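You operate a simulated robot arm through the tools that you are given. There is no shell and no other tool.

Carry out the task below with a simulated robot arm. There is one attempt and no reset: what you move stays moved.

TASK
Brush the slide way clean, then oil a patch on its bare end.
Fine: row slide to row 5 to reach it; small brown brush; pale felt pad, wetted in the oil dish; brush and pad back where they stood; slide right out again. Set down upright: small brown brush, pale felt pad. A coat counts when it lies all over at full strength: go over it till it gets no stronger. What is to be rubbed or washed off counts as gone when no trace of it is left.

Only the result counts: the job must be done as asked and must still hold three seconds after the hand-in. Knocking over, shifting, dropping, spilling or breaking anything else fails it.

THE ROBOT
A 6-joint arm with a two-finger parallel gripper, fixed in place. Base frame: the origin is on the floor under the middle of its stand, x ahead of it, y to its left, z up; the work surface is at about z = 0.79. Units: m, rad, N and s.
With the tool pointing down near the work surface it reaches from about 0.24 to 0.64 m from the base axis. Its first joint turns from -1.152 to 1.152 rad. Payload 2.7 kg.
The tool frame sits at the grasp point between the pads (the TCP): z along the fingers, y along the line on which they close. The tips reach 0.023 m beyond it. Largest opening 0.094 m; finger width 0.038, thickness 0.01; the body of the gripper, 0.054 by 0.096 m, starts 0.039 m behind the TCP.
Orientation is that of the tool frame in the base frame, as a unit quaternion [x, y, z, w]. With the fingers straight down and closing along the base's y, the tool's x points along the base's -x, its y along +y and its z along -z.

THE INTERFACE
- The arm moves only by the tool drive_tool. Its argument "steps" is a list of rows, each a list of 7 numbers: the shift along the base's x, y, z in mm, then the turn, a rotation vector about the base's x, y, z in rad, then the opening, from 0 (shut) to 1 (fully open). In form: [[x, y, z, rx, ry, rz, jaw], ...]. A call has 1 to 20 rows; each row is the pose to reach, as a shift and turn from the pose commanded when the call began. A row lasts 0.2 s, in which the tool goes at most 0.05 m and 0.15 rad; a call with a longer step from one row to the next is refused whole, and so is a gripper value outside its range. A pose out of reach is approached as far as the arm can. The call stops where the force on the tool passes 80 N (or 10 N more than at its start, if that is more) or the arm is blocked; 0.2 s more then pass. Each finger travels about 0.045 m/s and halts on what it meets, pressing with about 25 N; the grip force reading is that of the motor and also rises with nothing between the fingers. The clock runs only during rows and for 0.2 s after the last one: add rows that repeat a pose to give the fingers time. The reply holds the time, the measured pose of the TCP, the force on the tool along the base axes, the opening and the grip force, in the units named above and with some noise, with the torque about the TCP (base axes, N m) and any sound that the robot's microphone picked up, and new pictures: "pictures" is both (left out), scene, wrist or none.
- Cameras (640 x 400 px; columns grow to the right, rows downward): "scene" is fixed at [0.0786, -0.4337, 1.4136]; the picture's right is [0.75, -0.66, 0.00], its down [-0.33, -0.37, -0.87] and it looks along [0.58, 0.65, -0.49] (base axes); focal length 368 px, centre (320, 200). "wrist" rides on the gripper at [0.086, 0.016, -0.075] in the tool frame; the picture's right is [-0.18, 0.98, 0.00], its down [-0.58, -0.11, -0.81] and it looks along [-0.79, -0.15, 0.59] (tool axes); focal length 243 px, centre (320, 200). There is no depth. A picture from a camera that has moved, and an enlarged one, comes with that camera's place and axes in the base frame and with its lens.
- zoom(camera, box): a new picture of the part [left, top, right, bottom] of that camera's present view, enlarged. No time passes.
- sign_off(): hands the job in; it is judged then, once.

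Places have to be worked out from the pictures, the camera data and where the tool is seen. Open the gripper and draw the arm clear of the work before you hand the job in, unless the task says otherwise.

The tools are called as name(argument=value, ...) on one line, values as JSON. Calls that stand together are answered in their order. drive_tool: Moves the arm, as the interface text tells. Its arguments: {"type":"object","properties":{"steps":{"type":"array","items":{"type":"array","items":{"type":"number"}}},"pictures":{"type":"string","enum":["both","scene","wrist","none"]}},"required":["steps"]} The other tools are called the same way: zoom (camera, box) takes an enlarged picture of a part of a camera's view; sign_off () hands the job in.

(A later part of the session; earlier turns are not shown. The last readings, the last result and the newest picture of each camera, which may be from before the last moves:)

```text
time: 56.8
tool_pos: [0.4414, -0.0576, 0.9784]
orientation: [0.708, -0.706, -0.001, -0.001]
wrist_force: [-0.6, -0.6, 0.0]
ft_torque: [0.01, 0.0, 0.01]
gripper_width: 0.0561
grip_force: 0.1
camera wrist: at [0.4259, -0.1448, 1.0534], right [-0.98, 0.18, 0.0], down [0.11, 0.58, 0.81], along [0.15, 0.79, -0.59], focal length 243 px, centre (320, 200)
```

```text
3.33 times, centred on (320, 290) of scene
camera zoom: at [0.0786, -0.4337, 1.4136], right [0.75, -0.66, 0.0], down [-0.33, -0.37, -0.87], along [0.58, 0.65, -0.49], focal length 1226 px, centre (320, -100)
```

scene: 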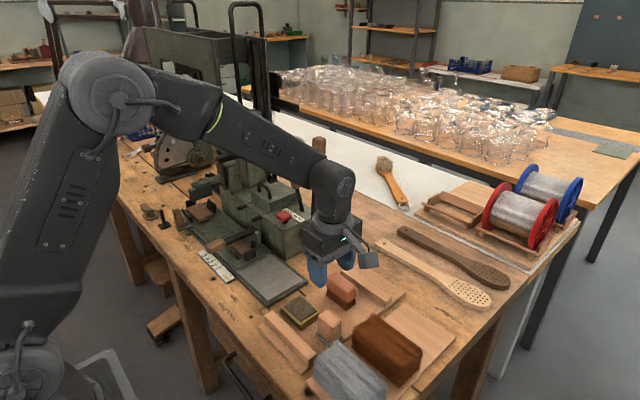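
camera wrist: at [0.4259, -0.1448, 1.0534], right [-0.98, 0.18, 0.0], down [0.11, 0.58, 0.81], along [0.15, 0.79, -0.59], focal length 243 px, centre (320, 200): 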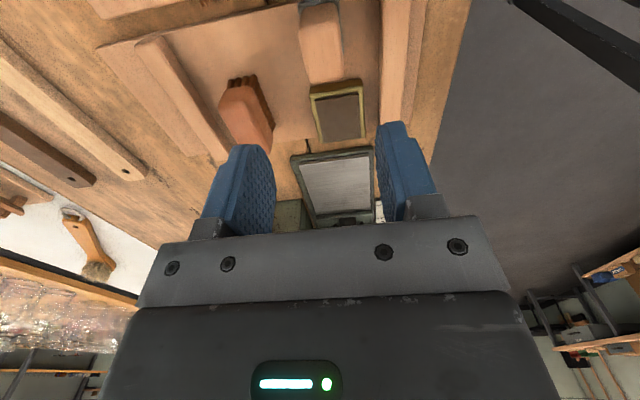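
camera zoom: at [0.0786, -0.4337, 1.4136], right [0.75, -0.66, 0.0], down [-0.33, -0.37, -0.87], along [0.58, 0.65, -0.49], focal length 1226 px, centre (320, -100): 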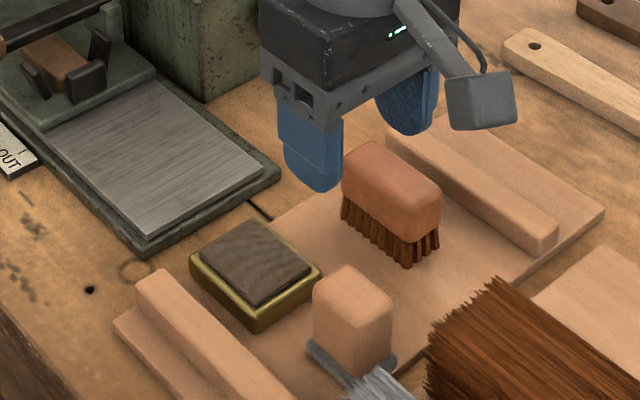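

The pad block sits centred under the tool in this orientation, at x≈0.441 and y≈−0.0575. I descend part way and check the clearance of the camera and fingers over the tufts.

drive_tool(steps=[[0.5, -0.8, -25, 0, 0, 0, 0.6], [0.5, -0.8, -50, 0, 0, 0, 0.6], [0.5, -0.8, -80, 0, 0, 0, 0.6], [0.5, -0.8, -90, 0, 0, 0, 0.6], [0.5, -0.8, -90, 0, 0, 0, 0.6]], pictures="both")

zoom(camera="scene", box=[280, 250, 380, 350])

zoom(camera="wrist", box=[220, 0, 420, 200])

```text
time: 58.0
tool_pos: [0.4418, -0.0578, 0.8899]
orientation: [0.708, -0.706, -0.001, -0.002]
wrist_force: [0.3, 1.0, -0.7]
ft_torque: [0.02, 0.0, 0.02]
gripper_width: 0.0565
grip_force: 0.1
camera wrist: at [0.4253, -0.1451, 0.964], right [-0.98, 0.18, 0.0], down [0.11, 0.58, 0.81], along [0.15, 0.79, -0.59], focal length 243 px, centre (320, 200)
```

scene: 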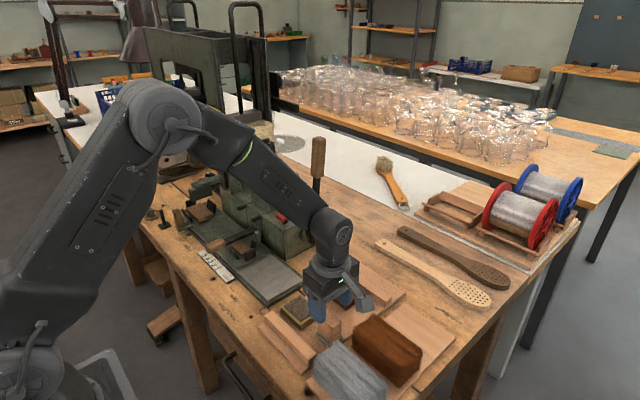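
wrist: 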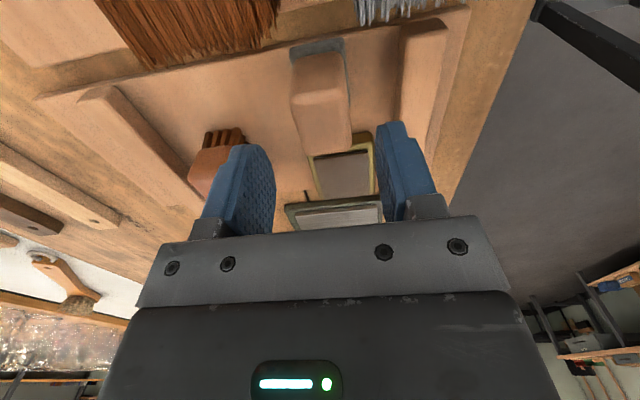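

```text
4.00 times, centred on (330, 300) of scene
camera zoom: at [0.0786, -0.4337, 1.4136], right [0.75, -0.66, 0.0], down [-0.33, -0.37, -0.87], along [0.58, 0.65, -0.49], focal length 1472 px, centre (280, -200)
```

zoom: 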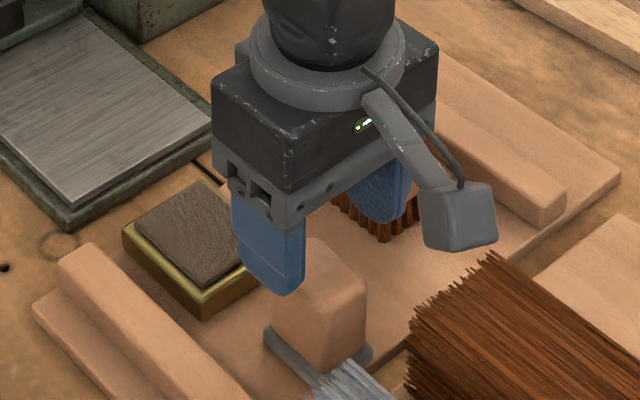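

```text
2.00 times, centred on (320, 100) of wrist
camera zoom: at [0.4253, -0.1451, 0.964], right [-0.98, 0.18, 0.0], down [0.11, 0.58, 0.81], along [0.15, 0.79, -0.59], focal length 485 px, centre (320, 400)
```

zoom: 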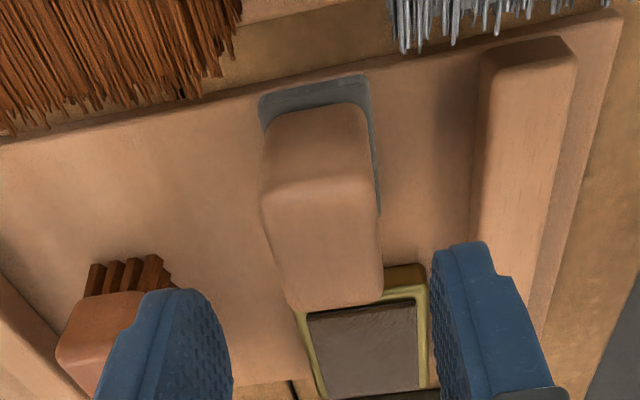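

There is plenty of clearance over the tufts. The felt spans x 0.422–0.456 and y −0.084 to −0.036. I descend to z≈0.840 and close on the block.

drive_tool(steps=[[0, -0.5, -20, 0, 0, 0, 0.6], [0, -0.5, -40, 0, 0, 0, 0.6], [0, -0.5, -49, 0, 0, 0, 0.6], [0, -0.5, -49, 0, 0, 0, 0.6]], pictures="both")

zoom(camera="scene", box=[280, 260, 380, 360])

zoom(camera="wrist", box=[220, 30, 420, 230])

```text
time: 59.0
tool_pos: [0.44, -0.0583, 0.8381]
orientation: [0.708, -0.707, 0.0, 0.0]
wrist_force: [-0.1, 1.0, -0.2]
ft_torque: [0.01, 0.04, -0.05]
gripper_width: 0.0562
grip_force: 0.1
camera wrist: at [0.4249, -0.1457, 0.9147], right [-0.98, 0.18, 0.0], down [0.11, 0.58, 0.81], along [0.15, 0.79, -0.59], focal length 243 px, centre (320, 200)
```

scene: 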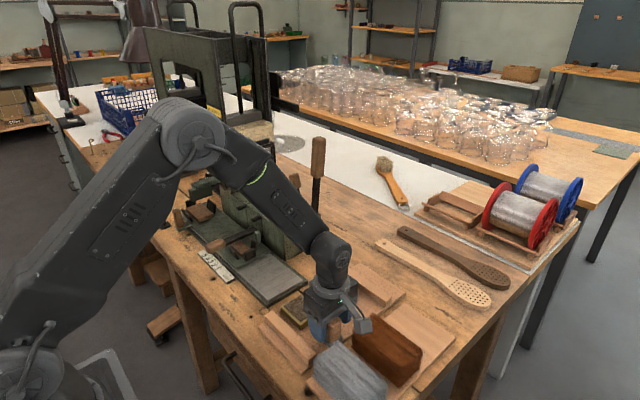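
wrist: 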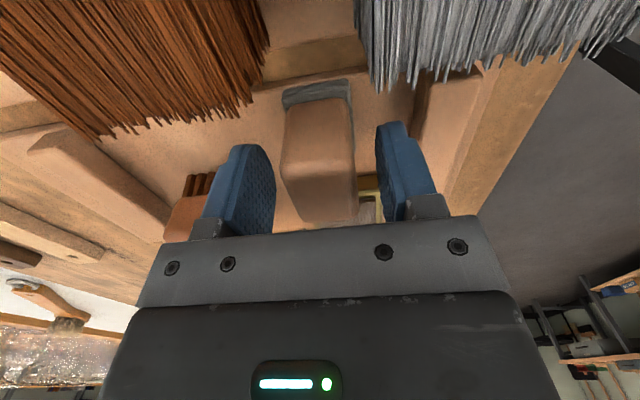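

```text
4.00 times, centred on (330, 310) of scene
camera zoom: at [0.0786, -0.4337, 1.4136], right [0.75, -0.66, 0.0], down [-0.33, -0.37, -0.87], along [0.58, 0.65, -0.49], focal length 1472 px, centre (280, -240)
```

zoom: 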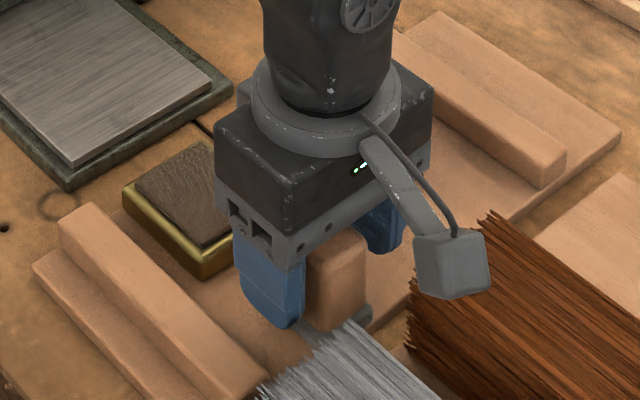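

```text
2.00 times, centred on (320, 130) of wrist
camera zoom: at [0.4249, -0.1457, 0.9147], right [-0.98, 0.18, 0.0], down [0.11, 0.58, 0.81], along [0.15, 0.79, -0.59], focal length 485 px, centre (320, 340)
```

zoom: 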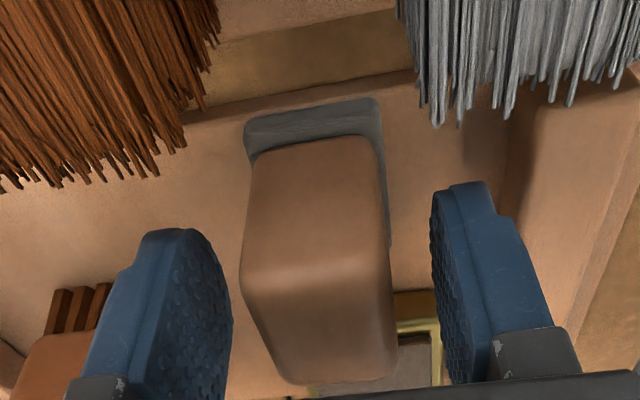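

The block is centred between the fingers once perspective is allowed for. I close on it.

drive_tool(steps=[[0, 0, 0, 0, 0, 0, 0.45], [0, 0, 0, 0, 0, 0, 0.3], [0, 0, 0, 0, 0, 0, 0.2], [0, 0, 0, 0, 0, 0, 0.15], [0, 0, 0, 0, 0, 0, 0.15], [0, 0, 0, 0, 0, 0, 0.15]], pictures="wrist")

```text
time: 60.4
tool_pos: [0.4401, -0.0593, 0.8393]
orientation: [0.708, -0.706, 0.0, 0.0]
wrist_force: [0.0, 0.1, 0.0]
ft_torque: [-0.03, -0.03, 0.0]
gripper_width: 0.0313
grip_force: 25.0
camera wrist: at [0.4249, -0.1457, 0.9148], right [-0.98, 0.18, 0.0], down [0.11, 0.58, 0.81], along [0.15, 0.79, -0.59], focal length 243 px, centre (320, 200)
```

wrist: 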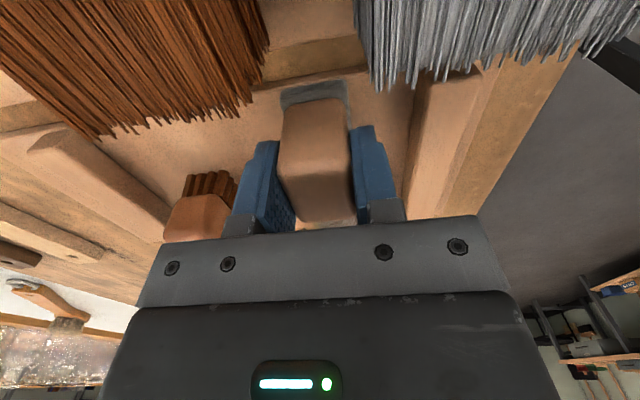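

The pad is held at 31 mm. I lift it and carry it over the dish centre, about (0.434, 0.024), then check alignment from above.

drive_tool(steps=[[0, 0, 10, 0, 0, 0, 0.15], [0, 0, 30, 0, 0, 0, 0.15], [0, 0, 65, 0, 0, 0, 0.15], [-2, 30, 70, 0, 0, 0, 0.15], [-4, 60, 65, 0, 0, 0, 0.15], [-6, 82, 50, 0, 0, 0, 0.15], [-6, 82, 35, 0, 0, 0, 0.15], [-6, 82, 35, 0, 0, 0, 0.15]], pictures="both")

zoom(camera="scene", box=[260, 250, 360, 350])

zoom(camera="wrist", box=[220, 30, 420, 230])

```text
time: 62.2
tool_pos: [0.4359, 0.0229, 0.8756]
orientation: [-0.707, 0.707, 0.001, 0.0]
wrist_force: [0.3, 0.1, -0.7]
ft_torque: [-0.01, -0.01, -0.02]
gripper_width: 0.0314
grip_force: 25.4
camera wrist: at [0.4199, -0.0638, 0.951], right [-0.98, 0.18, 0.0], down [0.11, 0.58, 0.81], along [0.15, 0.79, -0.59], focal length 243 px, centre (320, 200)
```

scene: 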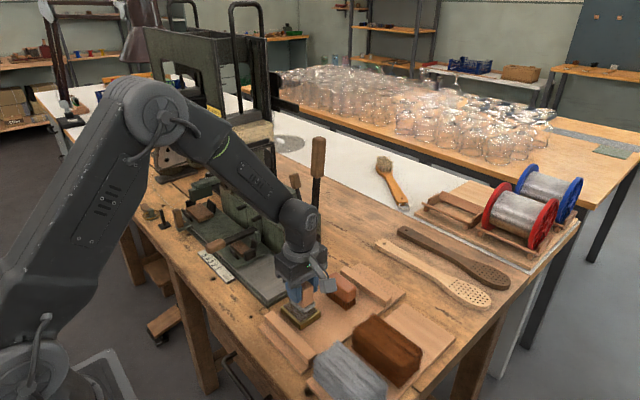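
wrist: 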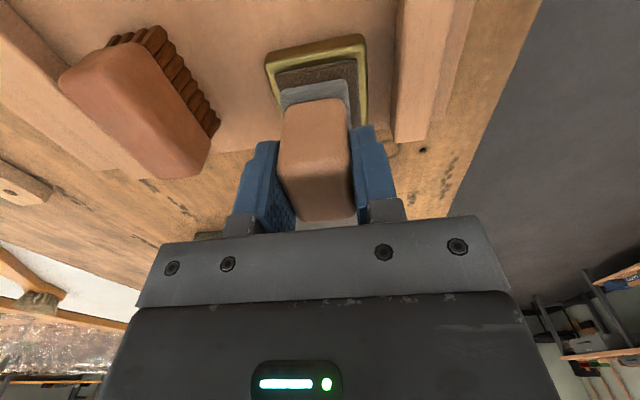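

```text
4.00 times, centred on (310, 300) of scene
camera zoom: at [0.0787, -0.4336, 1.4136], right [0.75, -0.66, 0.0], down [-0.33, -0.37, -0.87], along [0.58, 0.65, -0.49], focal length 1472 px, centre (360, -200)
```

zoom: 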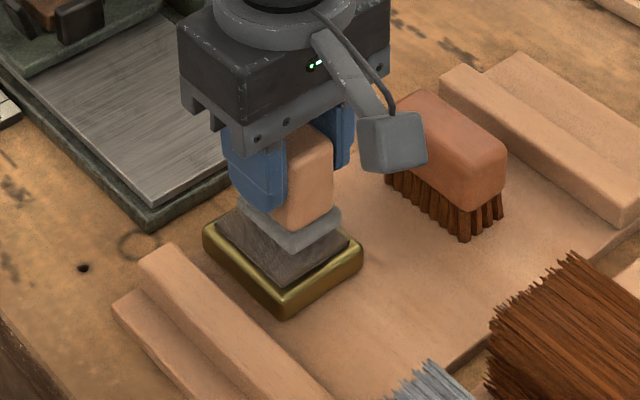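

```text
2.00 times, centred on (320, 130) of wrist
camera zoom: at [0.4199, -0.0638, 0.951], right [-0.98, 0.18, 0.0], down [0.11, 0.58, 0.81], along [0.15, 0.79, -0.59], focal length 485 px, centre (320, 340)
```

zoom: 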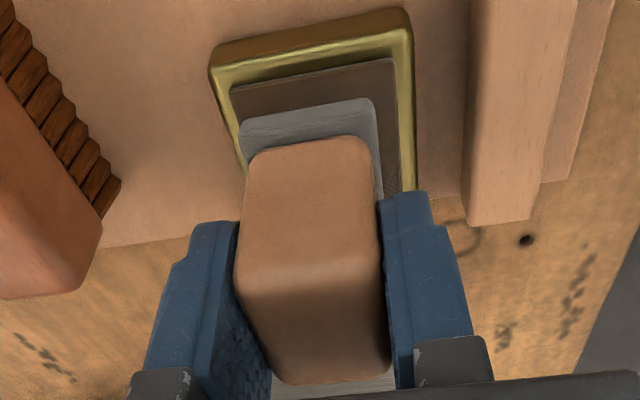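

The dish holds a dark oil surface standing slightly proud of the rim, and the felt is over it, about 3 mm short in y. I centre it and lower in small steps until it touches.

drive_tool(steps=[[0, 3, -3, 0, 0, 0, 0.15], [0, 3, -6, 0, 0, 0, 0.15], [0, 3, -9, 0, 0, 0, 0.15], [0, 3, -9, 0, 0, 0, 0.15]], pictures="none")

```text
time: 63.2
tool_pos: [0.4348, 0.0265, 0.8672]
orientation: [0.707, -0.707, 0.0, -0.001]
wrist_force: [0.4, -0.2, -1.1]
ft_torque: [-0.02, -0.04, -0.01]
gripper_width: 0.0313
grip_force: 25.1
```

drive_tool(steps=[[0, 0, -2, 0, 0, 0, 0.15], [0, 0, -4, 0, 0, 0, 0.15], [0, 0, -4, 0, 0, 0, 0.15]], pictures="scene")

zoom(camera="scene", box=[260, 260, 340, 340])

```text
time: 64.0
tool_pos: [0.4345, 0.0269, 0.8613]
orientation: [0.708, -0.706, -0.001, 0.001]
wrist_force: [-0.9, -0.3, 3.5]
ft_torque: [0.03, 0.0, 0.0]
gripper_width: 0.0311
grip_force: 24.9
```

scene: 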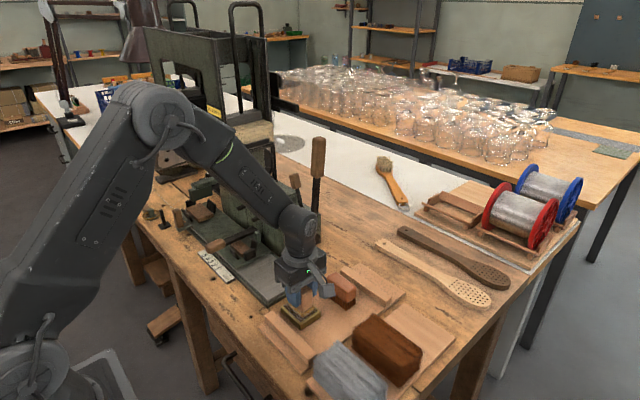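

```text
5.00 times, centred on (300, 300) of scene
camera zoom: at [0.0786, -0.4337, 1.4136], right [0.75, -0.66, 0.0], down [-0.33, -0.37, -0.87], along [0.58, 0.65, -0.49], focal length 1840 px, centre (420, -300)
```

zoom: 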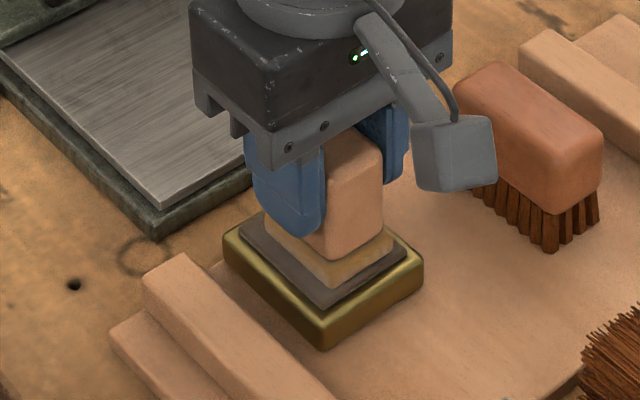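

The felt has touched the oil (3.5 N) and already changed to an amber tint. I press about half a millimetre more and dwell a moment to wet it fully.

drive_tool(steps=[[0, 0, -0.5, 0, 0, 0, 0.15], [0, 0, -0.5, 0, 0, 0, 0.15], [0, 0, -0.5, 0, 0, 0, 0.15], [0, 0, -0.5, 0, 0, 0, 0.15], [0, 0, -0.5, 0, 0, 0, 0.15], [0, 0, 5, 0, 0, 0, 0.15], [0, 0, 15, 0, 0, 0, 0.15], [0, 0, 25, 0, 0, 0, 0.15]], pictures="both")

zoom(camera="scene", box=[260, 250, 340, 330])

zoom(camera="wrist", box=[220, 30, 420, 230])

```text
time: 65.8
tool_pos: [0.4337, 0.026, 0.8862]
orientation: [0.707, -0.707, -0.001, 0.0]
wrist_force: [0.1, -1.0, -1.4]
ft_torque: [-0.03, 0.01, -0.01]
gripper_width: 0.0314
grip_force: 25.1
camera wrist: at [0.4191, -0.0608, 0.9613], right [-0.98, 0.18, 0.0], down [0.11, 0.58, 0.81], along [0.15, 0.79, -0.59], focal length 243 px, centre (320, 200)
```

scene: 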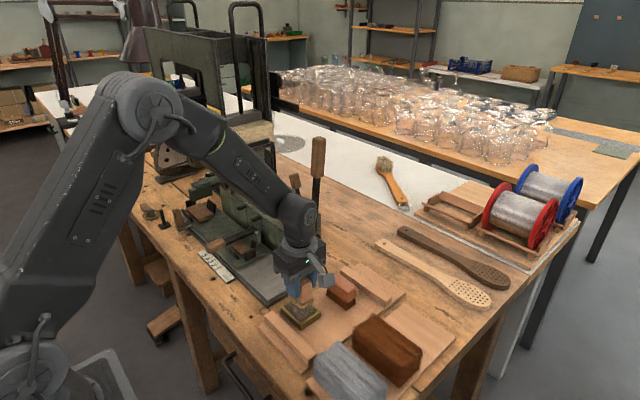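
wrist: 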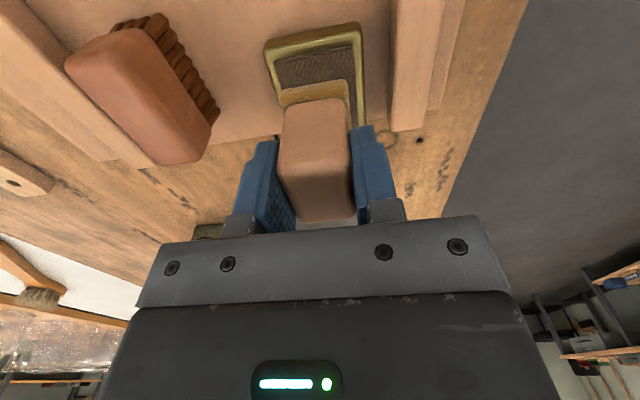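

```text
5.00 times, centred on (300, 290) of scene
camera zoom: at [0.0787, -0.4337, 1.4136], right [0.75, -0.66, 0.0], down [-0.33, -0.37, -0.87], along [0.58, 0.65, -0.49], focal length 1840 px, centre (420, -250)
```

zoom: 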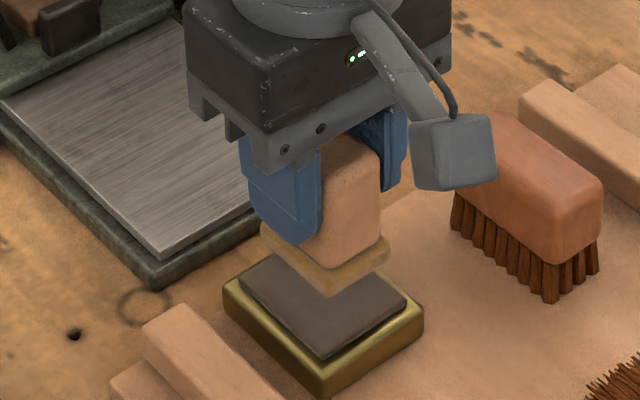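

```text
2.00 times, centred on (320, 130) of wrist
camera zoom: at [0.4191, -0.0608, 0.9613], right [-0.98, 0.18, 0.0], down [0.11, 0.58, 0.81], along [0.15, 0.79, -0.59], focal length 485 px, centre (320, 340)
```

zoom: 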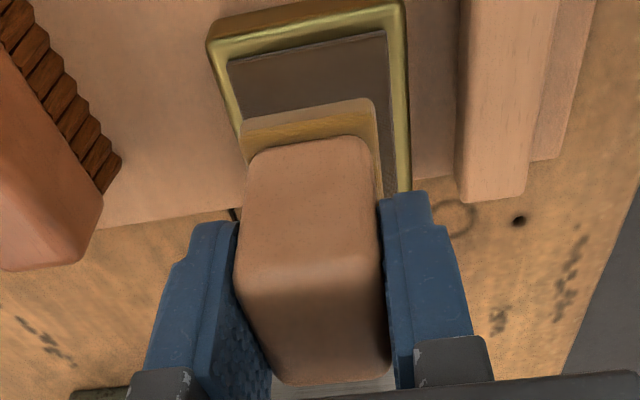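

The felt is wet (amber). I carry it over the middle of the bare way, about (0.45, 0.15), and lower close to the surface.

drive_tool(steps=[[5, 40, 10, 0, 0, 0, 0.15], [10, 80, 10, 0, 0, 0, 0.15], [15, 118, 5, 0, 0, 0, 0.15], [15.6, 123, -15, 0, 0, 0, 0.15], [15.6, 123, -28, 0, 0, 0, 0.15], [15.6, 123, -32, 0, 0, 0, 0.15], [15.6, 123, -32, 0, 0, 0, 0.15]], pictures="both")

zoom(camera="scene", box=[220, 230, 320, 310])

zoom(camera="wrist", box=[200, 20, 460, 220])

```text
time: 67.4
tool_pos: [0.45, 0.1494, 0.8547]
orientation: [0.707, -0.707, -0.001, -0.001]
wrist_force: [0.4, 0.0, -0.5]
ft_torque: [0.04, 0.03, -0.03]
gripper_width: 0.0313
grip_force: 25.1
camera wrist: at [0.435, 0.0628, 0.9294], right [-0.98, 0.18, 0.0], down [0.11, 0.58, 0.81], along [0.15, 0.79, -0.59], focal length 243 px, centre (320, 200)
```

scene: 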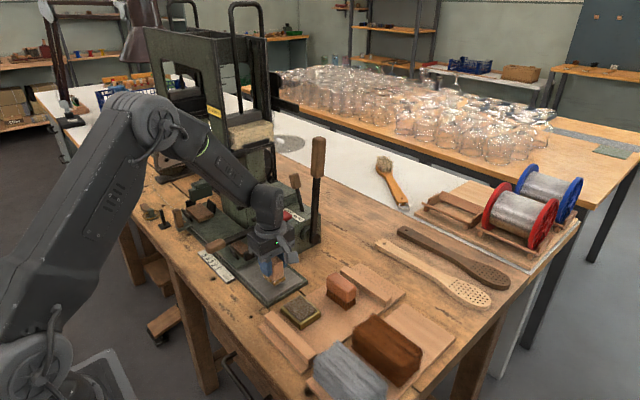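
wrist: 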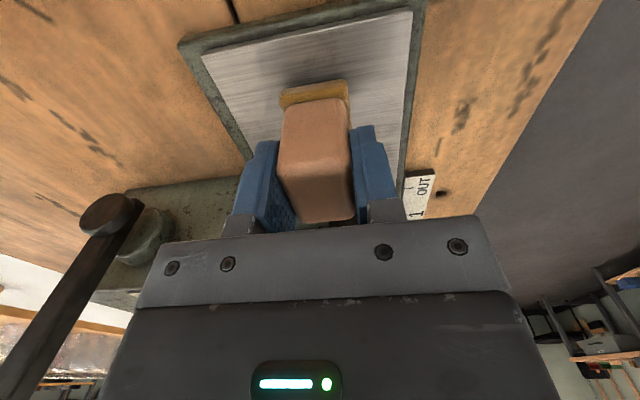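

```text
5.00 times, centred on (270, 270) of scene
camera zoom: at [0.0787, -0.4336, 1.4136], right [0.75, -0.66, 0.0], down [-0.33, -0.37, -0.87], along [0.58, 0.65, -0.49], focal length 1840 px, centre (570, -150)
```

zoom: 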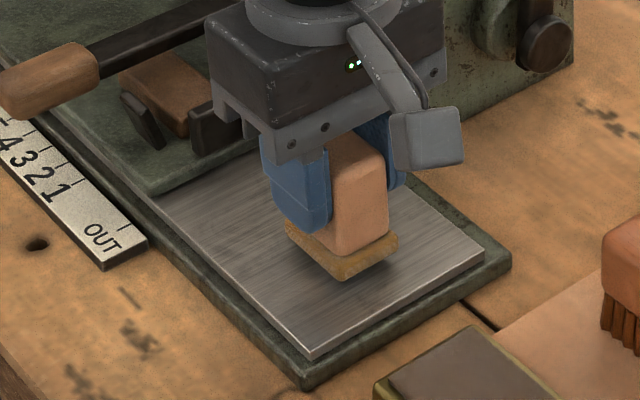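

```text
2.00 times, centred on (330, 120) of wrist
camera zoom: at [0.435, 0.0628, 0.9294], right [-0.98, 0.18, 0.0], down [0.11, 0.58, 0.81], along [0.15, 0.79, -0.59], focal length 485 px, centre (300, 360)
```

zoom: 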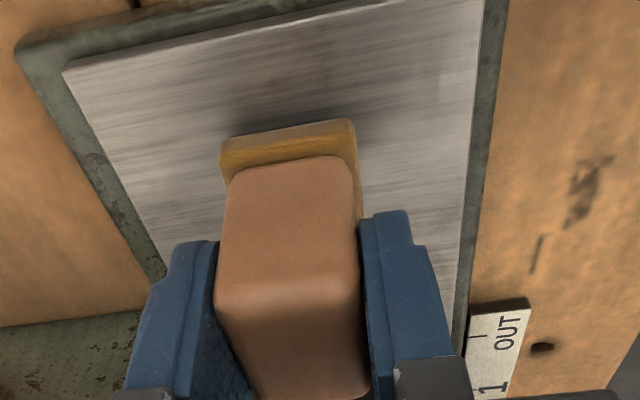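

The pad is a few millimetres above the clean way. I lower to contact in 1–1.5 mm steps.

drive_tool(steps=[[0, 0, -1.5, 0, 0, 0, 0.15], [0, 0, -3, 0, 0, 0, 0.15], [0, 0, -4, 0, 0, 0, 0.15], [0, 0, -4, 0, 0, 0, 0.15]], pictures="none")

```text
time: 68.4
tool_pos: [0.4495, 0.1495, 0.8514]
orientation: [0.708, -0.707, -0.001, 0.0]
wrist_force: [-0.3, 0.3, -0.5]
ft_torque: [0.0, 0.0, -0.02]
gripper_width: 0.0316
grip_force: 25.0
```

drive_tool(steps=[[0, 0, -1, 0, 0, 0, 0.15], [0, 0, -2, 0, 0, 0, 0.15], [0, 0, -2, 0, 0, 0, 0.15]], pictures="none")

```text
time: 69.2
tool_pos: [0.4509, 0.1499, 0.8482]
orientation: [0.708, -0.707, -0.002, 0.0]
wrist_force: [0.7, 0.5, 0.2]
ft_torque: [0.0, -0.07, -0.03]
gripper_width: 0.0313
grip_force: 24.9
```

drive_tool(steps=[[0, 0, -0.6, 0, 0, 0, 0.15], [0, 0, -1, 0, 0, 0, 0.15], [0, 0, -1, 0, 0, 0, 0.15]], pictures="scene")

zoom(camera="scene", box=[230, 240, 310, 310])

```text
time: 70.0
tool_pos: [0.4501, 0.1501, 0.8488]
orientation: [0.708, -0.707, -0.001, 0.0]
wrist_force: [-1.3, 1.5, 7.5]
ft_torque: [0.06, 0.06, 0.01]
gripper_width: 0.0312
grip_force: 24.8
```

scene: 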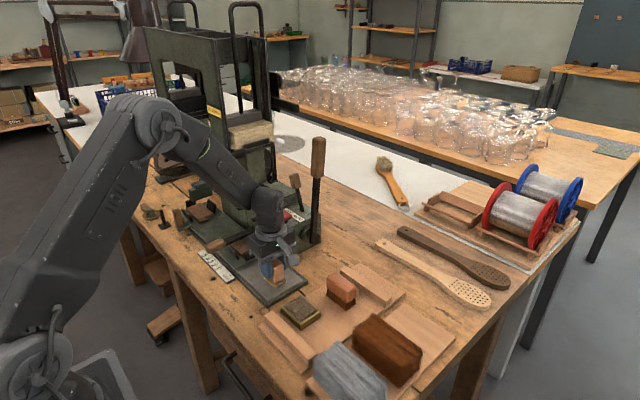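

```text
5.71 times, centred on (270, 275) of scene
camera zoom: at [0.0785, -0.4337, 1.4136], right [0.75, -0.66, 0.0], down [-0.33, -0.37, -0.87], along [0.58, 0.65, -0.49], focal length 2103 px, centre (606, -229)
```

zoom: 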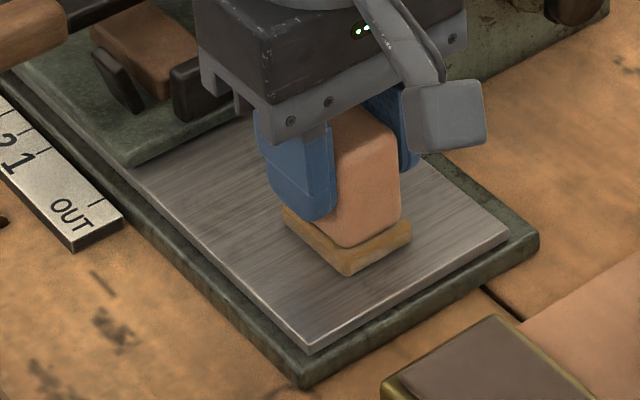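

Contact is at about 7.5 N. I make a short stroke along −x and back to see how the oil shows up.

drive_tool(steps=[[-8, 0, 0, 0, 0, 0, 0.15], [-16, 0, 0, 0, 0, 0, 0.15], [-24, 0, 0, 0, 0, 0, 0.15], [-16, 0, 0, 0, 0, 0, 0.15], [-8, 0, 0, 0, 0, 0, 0.15], [0, 0, 0, 0, 0, 0, 0.15], [8, 0, 0, 0, 0, 0, 0.15], [16, 0, 0, 0, 0, 0, 0.15], [24, 0, 0, 0, 0, 0, 0.15]], pictures="both")

zoom(camera="scene", box=[230, 240, 310, 310])

zoom(camera="wrist", box=[200, 20, 460, 220])

```text
time: 72.0
tool_pos: [0.475, 0.1483, 0.8481]
orientation: [0.708, -0.707, 0.0, 0.0]
wrist_force: [-9.1, -0.6, 22.5]
ft_torque: [0.03, 0.2, 0.03]
gripper_width: 0.0316
grip_force: 25.0
camera wrist: at [0.4595, 0.0614, 0.9228], right [-0.98, 0.18, 0.0], down [0.11, 0.58, 0.81], along [0.15, 0.79, -0.59], focal length 243 px, centre (320, 200)
```

scene: 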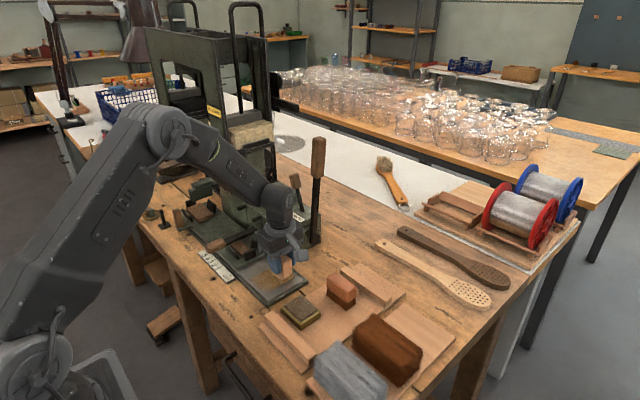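
wrist: 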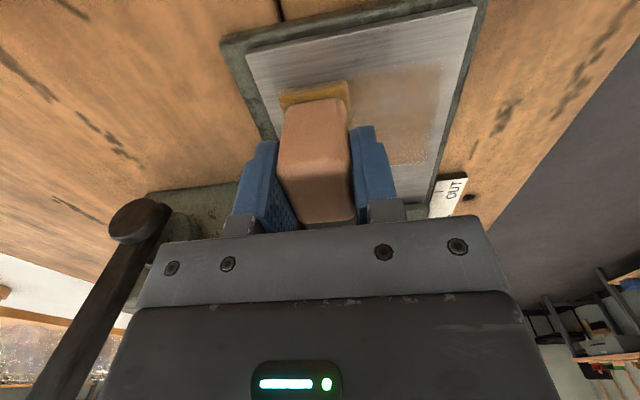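

```text
5.71 times, centred on (270, 275) of scene
camera zoom: at [0.0781, -0.4338, 1.4136], right [0.75, -0.66, 0.0], down [-0.33, -0.37, -0.87], along [0.58, 0.65, -0.49], focal length 2103 px, centre (606, -229)
```

zoom: 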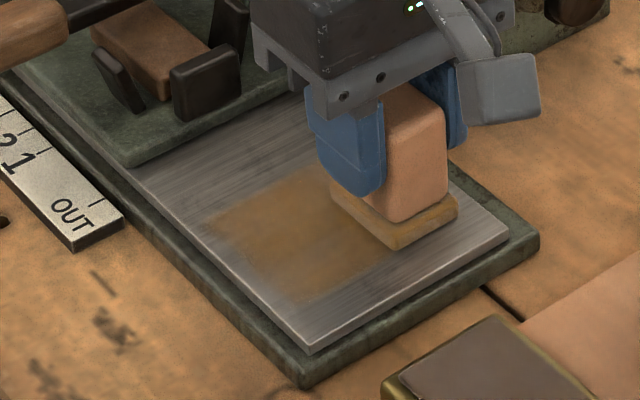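

```text
2.00 times, centred on (330, 120) of wrist
camera zoom: at [0.4595, 0.0614, 0.9228], right [-0.98, 0.18, 0.0], down [0.11, 0.58, 0.81], along [0.15, 0.79, -0.59], focal length 485 px, centre (300, 360)
```

zoom: 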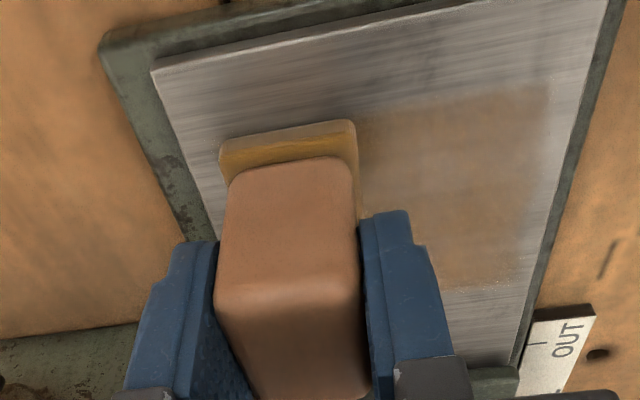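

The oil shows as an amber film over the swept area. The pressing force rose to about 22 N at this end, so I ease off by half a millimetre. I then work over the area of the former dirt in several overlapping strokes along x.

drive_tool(steps=[[8, 0, 0.6, 0, 0, 0, 0.15], [-4, 0, 0.6, 0, 0, 0, 0.15], [-16, 0, 0.5, 0, 0, 0, 0.15], [-28, 0, 0.3, 0, 0, 0, 0.15], [-40, 0, 0.2, 0, 0, 0, 0.15], [-54, 0, 0.2, 0, 0, 0, 0.15], [-54, 10, 0.2, 0, 0, 0, 0.15], [-54, 20, 0.2, 0, 0, 0, 0.15], [-42, 20, 0.2, 0, 0, 0, 0.15], [-30, 20, 0.3, 0, 0, 0, 0.15], [-18, 20, 0.4, 0, 0, 0, 0.15], [-6, 20, 0.5, 0, 0, 0, 0.15], [6, 20, 0.6, 0, 0, 0, 0.15], [-6, 20, 0.6, 0, 0, 0, 0.15], [-18, 20, 0.5, 0, 0, 0, 0.15], [-30, 20, 0.3, 0, 0, 0, 0.15], [-42, 20, 0.2, 0, 0, 0, 0.15], [-54, 20, 0.2, 0, 0, 0, 0.15]], pictures="both")

zoom(camera="scene", box=[230, 240, 310, 310])

zoom(camera="wrist", box=[150, 0, 460, 220])

```text
time: 75.8
tool_pos: [0.4208, 0.1706, 0.8482]
orientation: [0.708, -0.706, 0.0, -0.001]
wrist_force: [1.2, -0.2, 0.9]
ft_torque: [-0.07, -0.01, 0.01]
gripper_width: 0.0314
grip_force: 24.7
camera wrist: at [0.405, 0.0817, 0.9227], right [-0.98, 0.18, 0.0], down [0.11, 0.58, 0.81], along [0.15, 0.79, -0.59], focal length 243 px, centre (320, 200)
```

scene: 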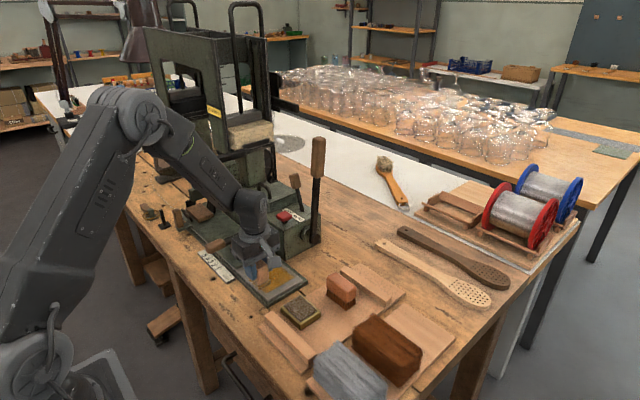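
wrist: 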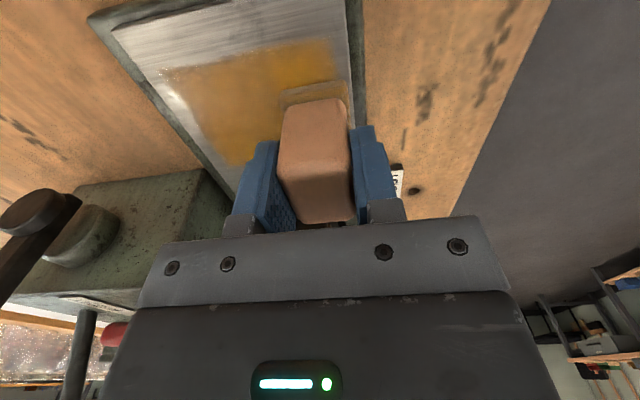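

```text
5.71 times, centred on (270, 275) of scene
camera zoom: at [0.0786, -0.4337, 1.4136], right [0.75, -0.66, 0.0], down [-0.33, -0.37, -0.87], along [0.58, 0.65, -0.49], focal length 2103 px, centre (606, -229)
```

zoom: 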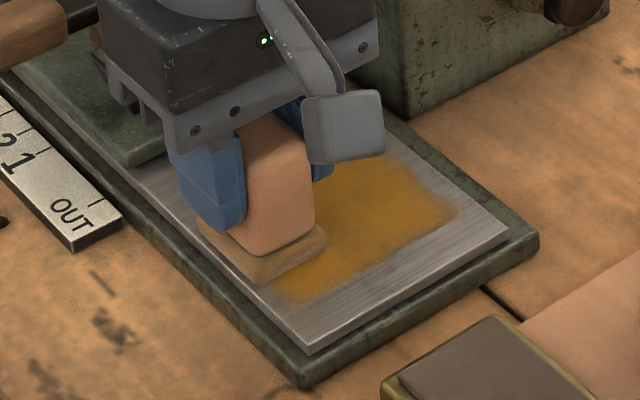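

```text
1.82 times, centred on (305, 110) of wrist
camera zoom: at [0.405, 0.0817, 0.9227], right [-0.98, 0.18, 0.0], down [0.11, 0.58, 0.81], along [0.15, 0.79, -0.59], focal length 441 px, centre (347, 364)
```

zoom: 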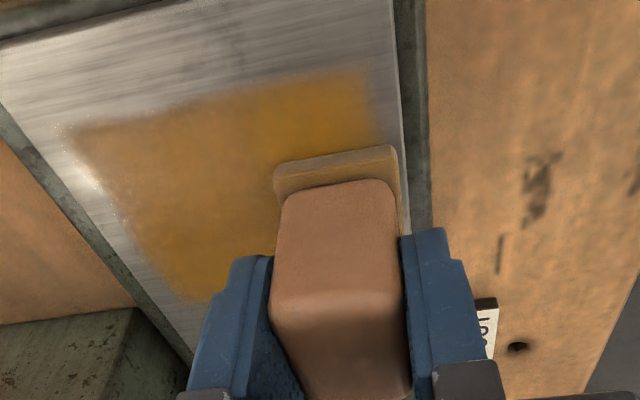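

The coat builds up but the pad has paled, so it is running dry. I lift and go back to the dish to re-wet, and look at the film unobstructed on the way.

drive_tool(steps=[[0, 0, 15, 0, 0, 0, 0.15], [0, 0, 50, 0, 0, 0, 0.15], [4, -45, 52, 0, 0, 0, 0.15], [9, -90, 52, 0, 0, 0, 0.15], [14.4, -135, 52, 0, 0, 0, 0.15], [14.4, -143, 40, 0, 0, 0, 0.15], [14.4, -143, 25, 0, 0, 0, 0.15], [14.4, -143, 25, 0, 0, 0, 0.15]], pictures="both")

zoom(camera="scene", box=[230, 245, 310, 305])

zoom(camera="wrist", box=[220, 30, 420, 230])

```text
time: 77.6
tool_pos: [0.4354, 0.0255, 0.8728]
orientation: [0.708, -0.707, -0.001, 0.0]
wrist_force: [-0.9, -0.5, -0.1]
ft_torque: [0.03, 0.01, 0.03]
gripper_width: 0.0313
grip_force: 25.0
camera wrist: at [0.4199, -0.0614, 0.9479], right [-0.98, 0.18, 0.0], down [0.11, 0.58, 0.81], along [0.15, 0.79, -0.59], focal length 243 px, centre (320, 200)
```

scene: 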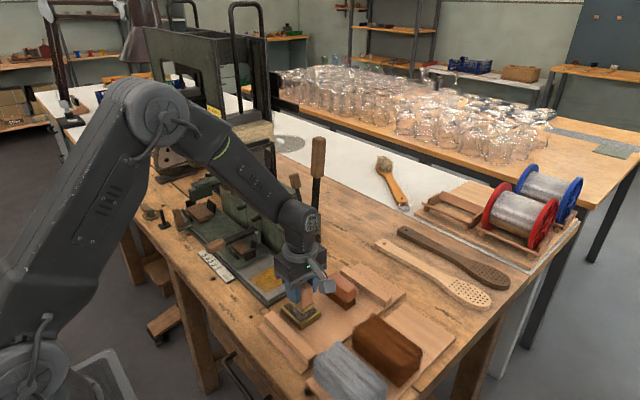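
wrist: 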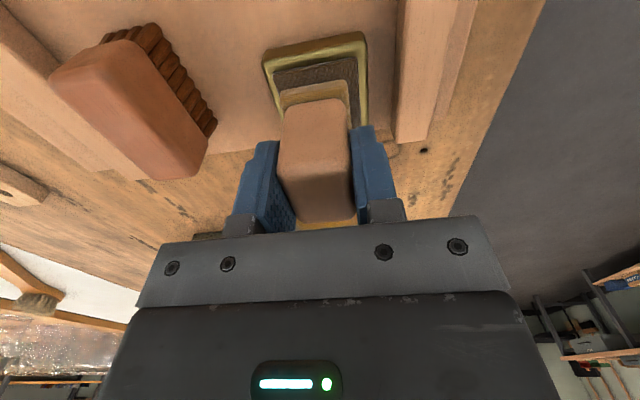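

```text
6.67 times, centred on (270, 275) of scene
camera zoom: at [0.0786, -0.4337, 1.4136], right [0.75, -0.66, 0.0], down [-0.33, -0.37, -0.87], along [0.58, 0.65, -0.49], focal length 2453 px, centre (653, -300)
```

zoom: 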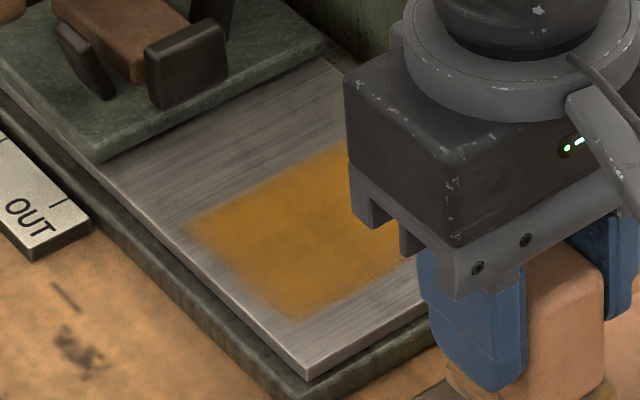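

```text
2.00 times, centred on (320, 130) of wrist
camera zoom: at [0.4199, -0.0614, 0.9479], right [-0.98, 0.18, 0.0], down [0.11, 0.58, 0.81], along [0.15, 0.79, -0.59], focal length 485 px, centre (320, 340)
```

zoom: 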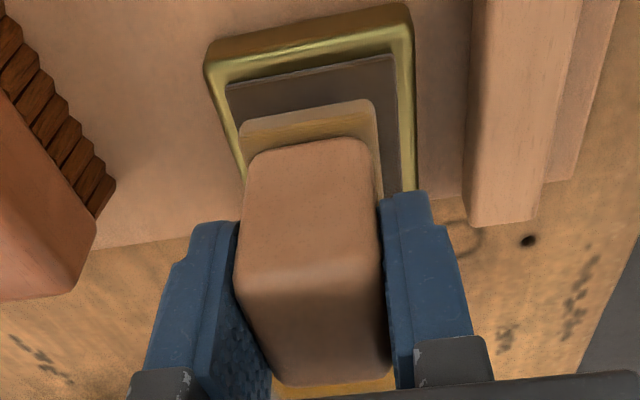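

The amber film covers roughly x 0.408–0.482, y 0.123–0.187. I press the pad into the dish again to re-wet it.

drive_tool(steps=[[0, 0, -5, 0, 0, 0, 0.15], [0, 0, -9, 0, 0, 0, 0.15], [0, 0, -11, 0, 0, 0, 0.15], [0, 0, -11.6, 0, 0, 0, 0.15], [0, 0, -11.6, 0, 0, 0, 0.15], [0, 0, -11.6, 0, 0, 0, 0.15], [0, 0, -11.6, 0, 0, 0, 0.15]], pictures="scene")

zoom(camera="scene", box=[260, 260, 340, 340])

```text
time: 79.2
tool_pos: [0.4354, 0.0257, 0.861]
orientation: [0.708, -0.706, -0.001, -0.001]
wrist_force: [0.3, -2.2, 9.0]
ft_torque: [-0.06, 0.07, 0.02]
gripper_width: 0.0311
grip_force: 24.7
```

scene: 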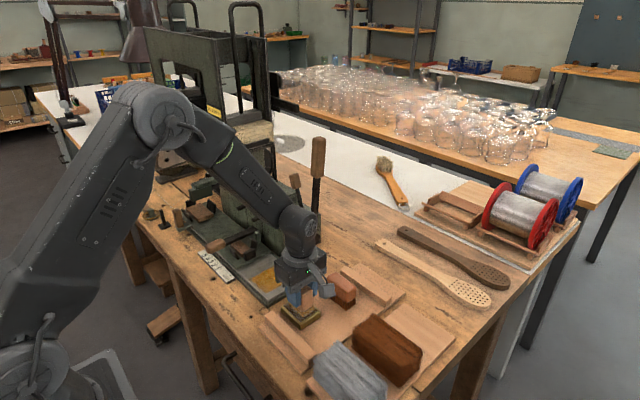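

```text
5.00 times, centred on (300, 300) of scene
camera zoom: at [0.0785, -0.4337, 1.4136], right [0.75, -0.66, 0.0], down [-0.33, -0.37, -0.87], along [0.58, 0.65, -0.49], focal length 1840 px, centre (420, -300)
```

zoom: 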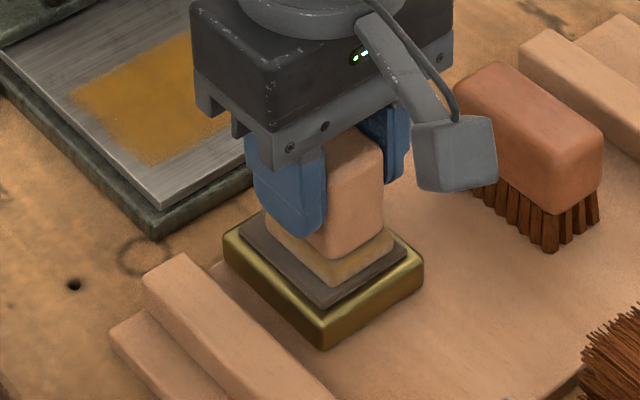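

The pad is wet again (9 N contact). I bring it to the low-x, low-y corner of the patch and set it down gently.

drive_tool(steps=[[0, 0, 10, 0, 0, 0, 0.15], [0, 0, 38, 0, 0, 0, 0.15], [-4, 40, 40, 0, 0, 0, 0.15], [-8, 80, 40, 0, 0, 0, 0.15], [-10.4, 103, 25, 0, 0, 0, 0.15], [-10.4, 103, 0, 0, 0, 0, 0.15], [-10.4, 103, -9, 0, 0, 0, 0.15], [-10.4, 103, -12.5, 0, 0, 0, 0.15], [-10.4, 103, -13.8, 0, 0, 0, 0.15], [-10.4, 103, -13.8, 0, 0, 0, 0.15]], pictures="none")

```text
time: 81.4
tool_pos: [0.4247, 0.1304, 0.8479]
orientation: [0.708, -0.706, 0.0, -0.002]
wrist_force: [-3.3, -1.8, 18.5]
ft_torque: [-0.11, 0.16, 0.0]
gripper_width: 0.0313
grip_force: 25.0
```

Force is 18 N here, so I ease by 0.5 mm and sweep back and forth along x, stepping upward in y.

drive_tool(steps=[[10, 0, 0.5, 0, 0, 0, 0.15], [20, 0, 0.5, 0, 0, 0, 0.15], [30, 0, 0.5, 0, 0, 0, 0.15], [40, 0, 0.5, 0, 0, 0, 0.15], [50, 0, 0.6, 0, 0, 0, 0.15], [58, 0, 0.6, 0, 0, 0, 0.15], [58, 10, 0.6, 0, 0, 0, 0.15], [48, 10, 0.6, 0, 0, 0, 0.15], [38, 10, 0.5, 0, 0, 0, 0.15], [28, 10, 0.4, 0, 0, 0, 0.15], [18, 10, 0.3, 0, 0, 0, 0.15], [8, 10, 0.3, 0, 0, 0, 0.15], [-4, 10, 0.3, 0, 0, 0, 0.15], [-4, 22, 0.3, 0, 0, 0, 0.15], [8, 22, 0.3, 0, 0, 0, 0.15], [18, 22, 0.3, 0, 0, 0, 0.15], [28, 22, 0.4, 0, 0, 0, 0.15], [38, 22, 0.5, 0, 0, 0, 0.15], [48, 22, 0.6, 0, 0, 0, 0.15], [58, 22, 0.6, 0, 0, 0, 0.15]], pictures="both")

zoom(camera="scene", box=[230, 245, 310, 305])

zoom(camera="wrist", box=[200, 0, 510, 220])

```text
time: 85.6
tool_pos: [0.4818, 0.1514, 0.8476]
orientation: [0.708, -0.706, -0.002, -0.001]
wrist_force: [-2.3, -0.2, 6.5]
ft_torque: [0.03, 0.02, 0.0]
gripper_width: 0.0313
grip_force: 24.8
camera wrist: at [0.4671, 0.0644, 0.9223], right [-0.98, 0.18, 0.0], down [0.11, 0.58, 0.81], along [0.15, 0.79, -0.59], focal length 243 px, centre (320, 200)
```

scene: 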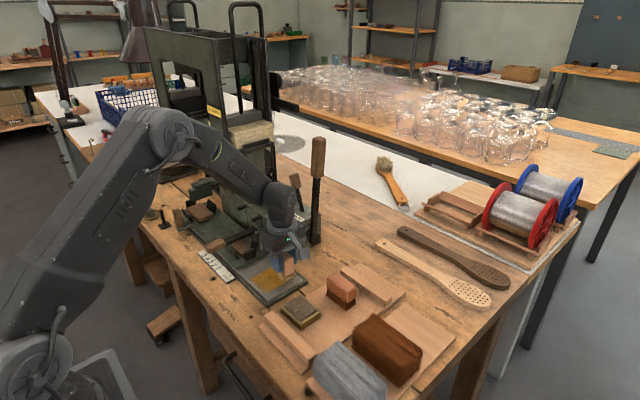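
wrist: 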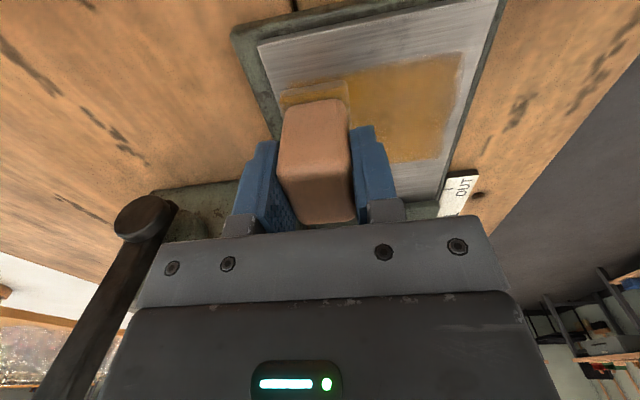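

```text
6.67 times, centred on (270, 275) of scene
camera zoom: at [0.0785, -0.4337, 1.4136], right [0.75, -0.66, 0.0], down [-0.33, -0.37, -0.87], along [0.58, 0.65, -0.49], focal length 2453 px, centre (653, -300)
```

zoom: 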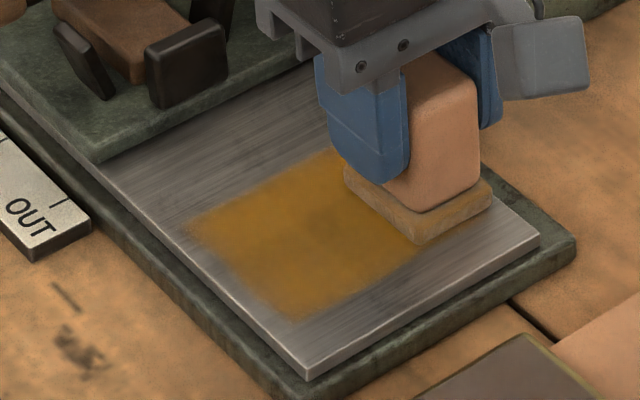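

```text
1.82 times, centred on (355, 110) of wrist
camera zoom: at [0.4671, 0.0644, 0.9223], right [-0.98, 0.18, 0.0], down [0.11, 0.58, 0.81], along [0.15, 0.79, -0.59], focal length 441 px, centre (256, 364)
```

zoom: 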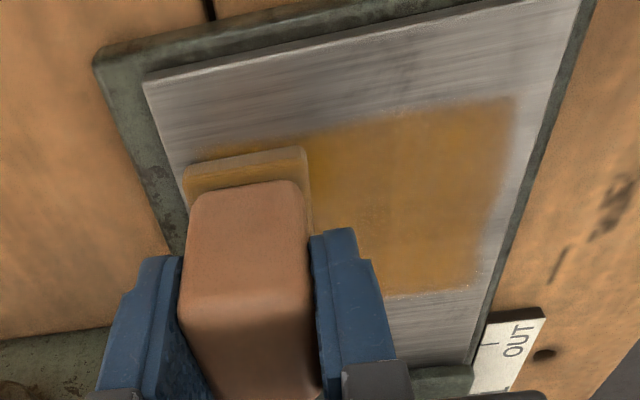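

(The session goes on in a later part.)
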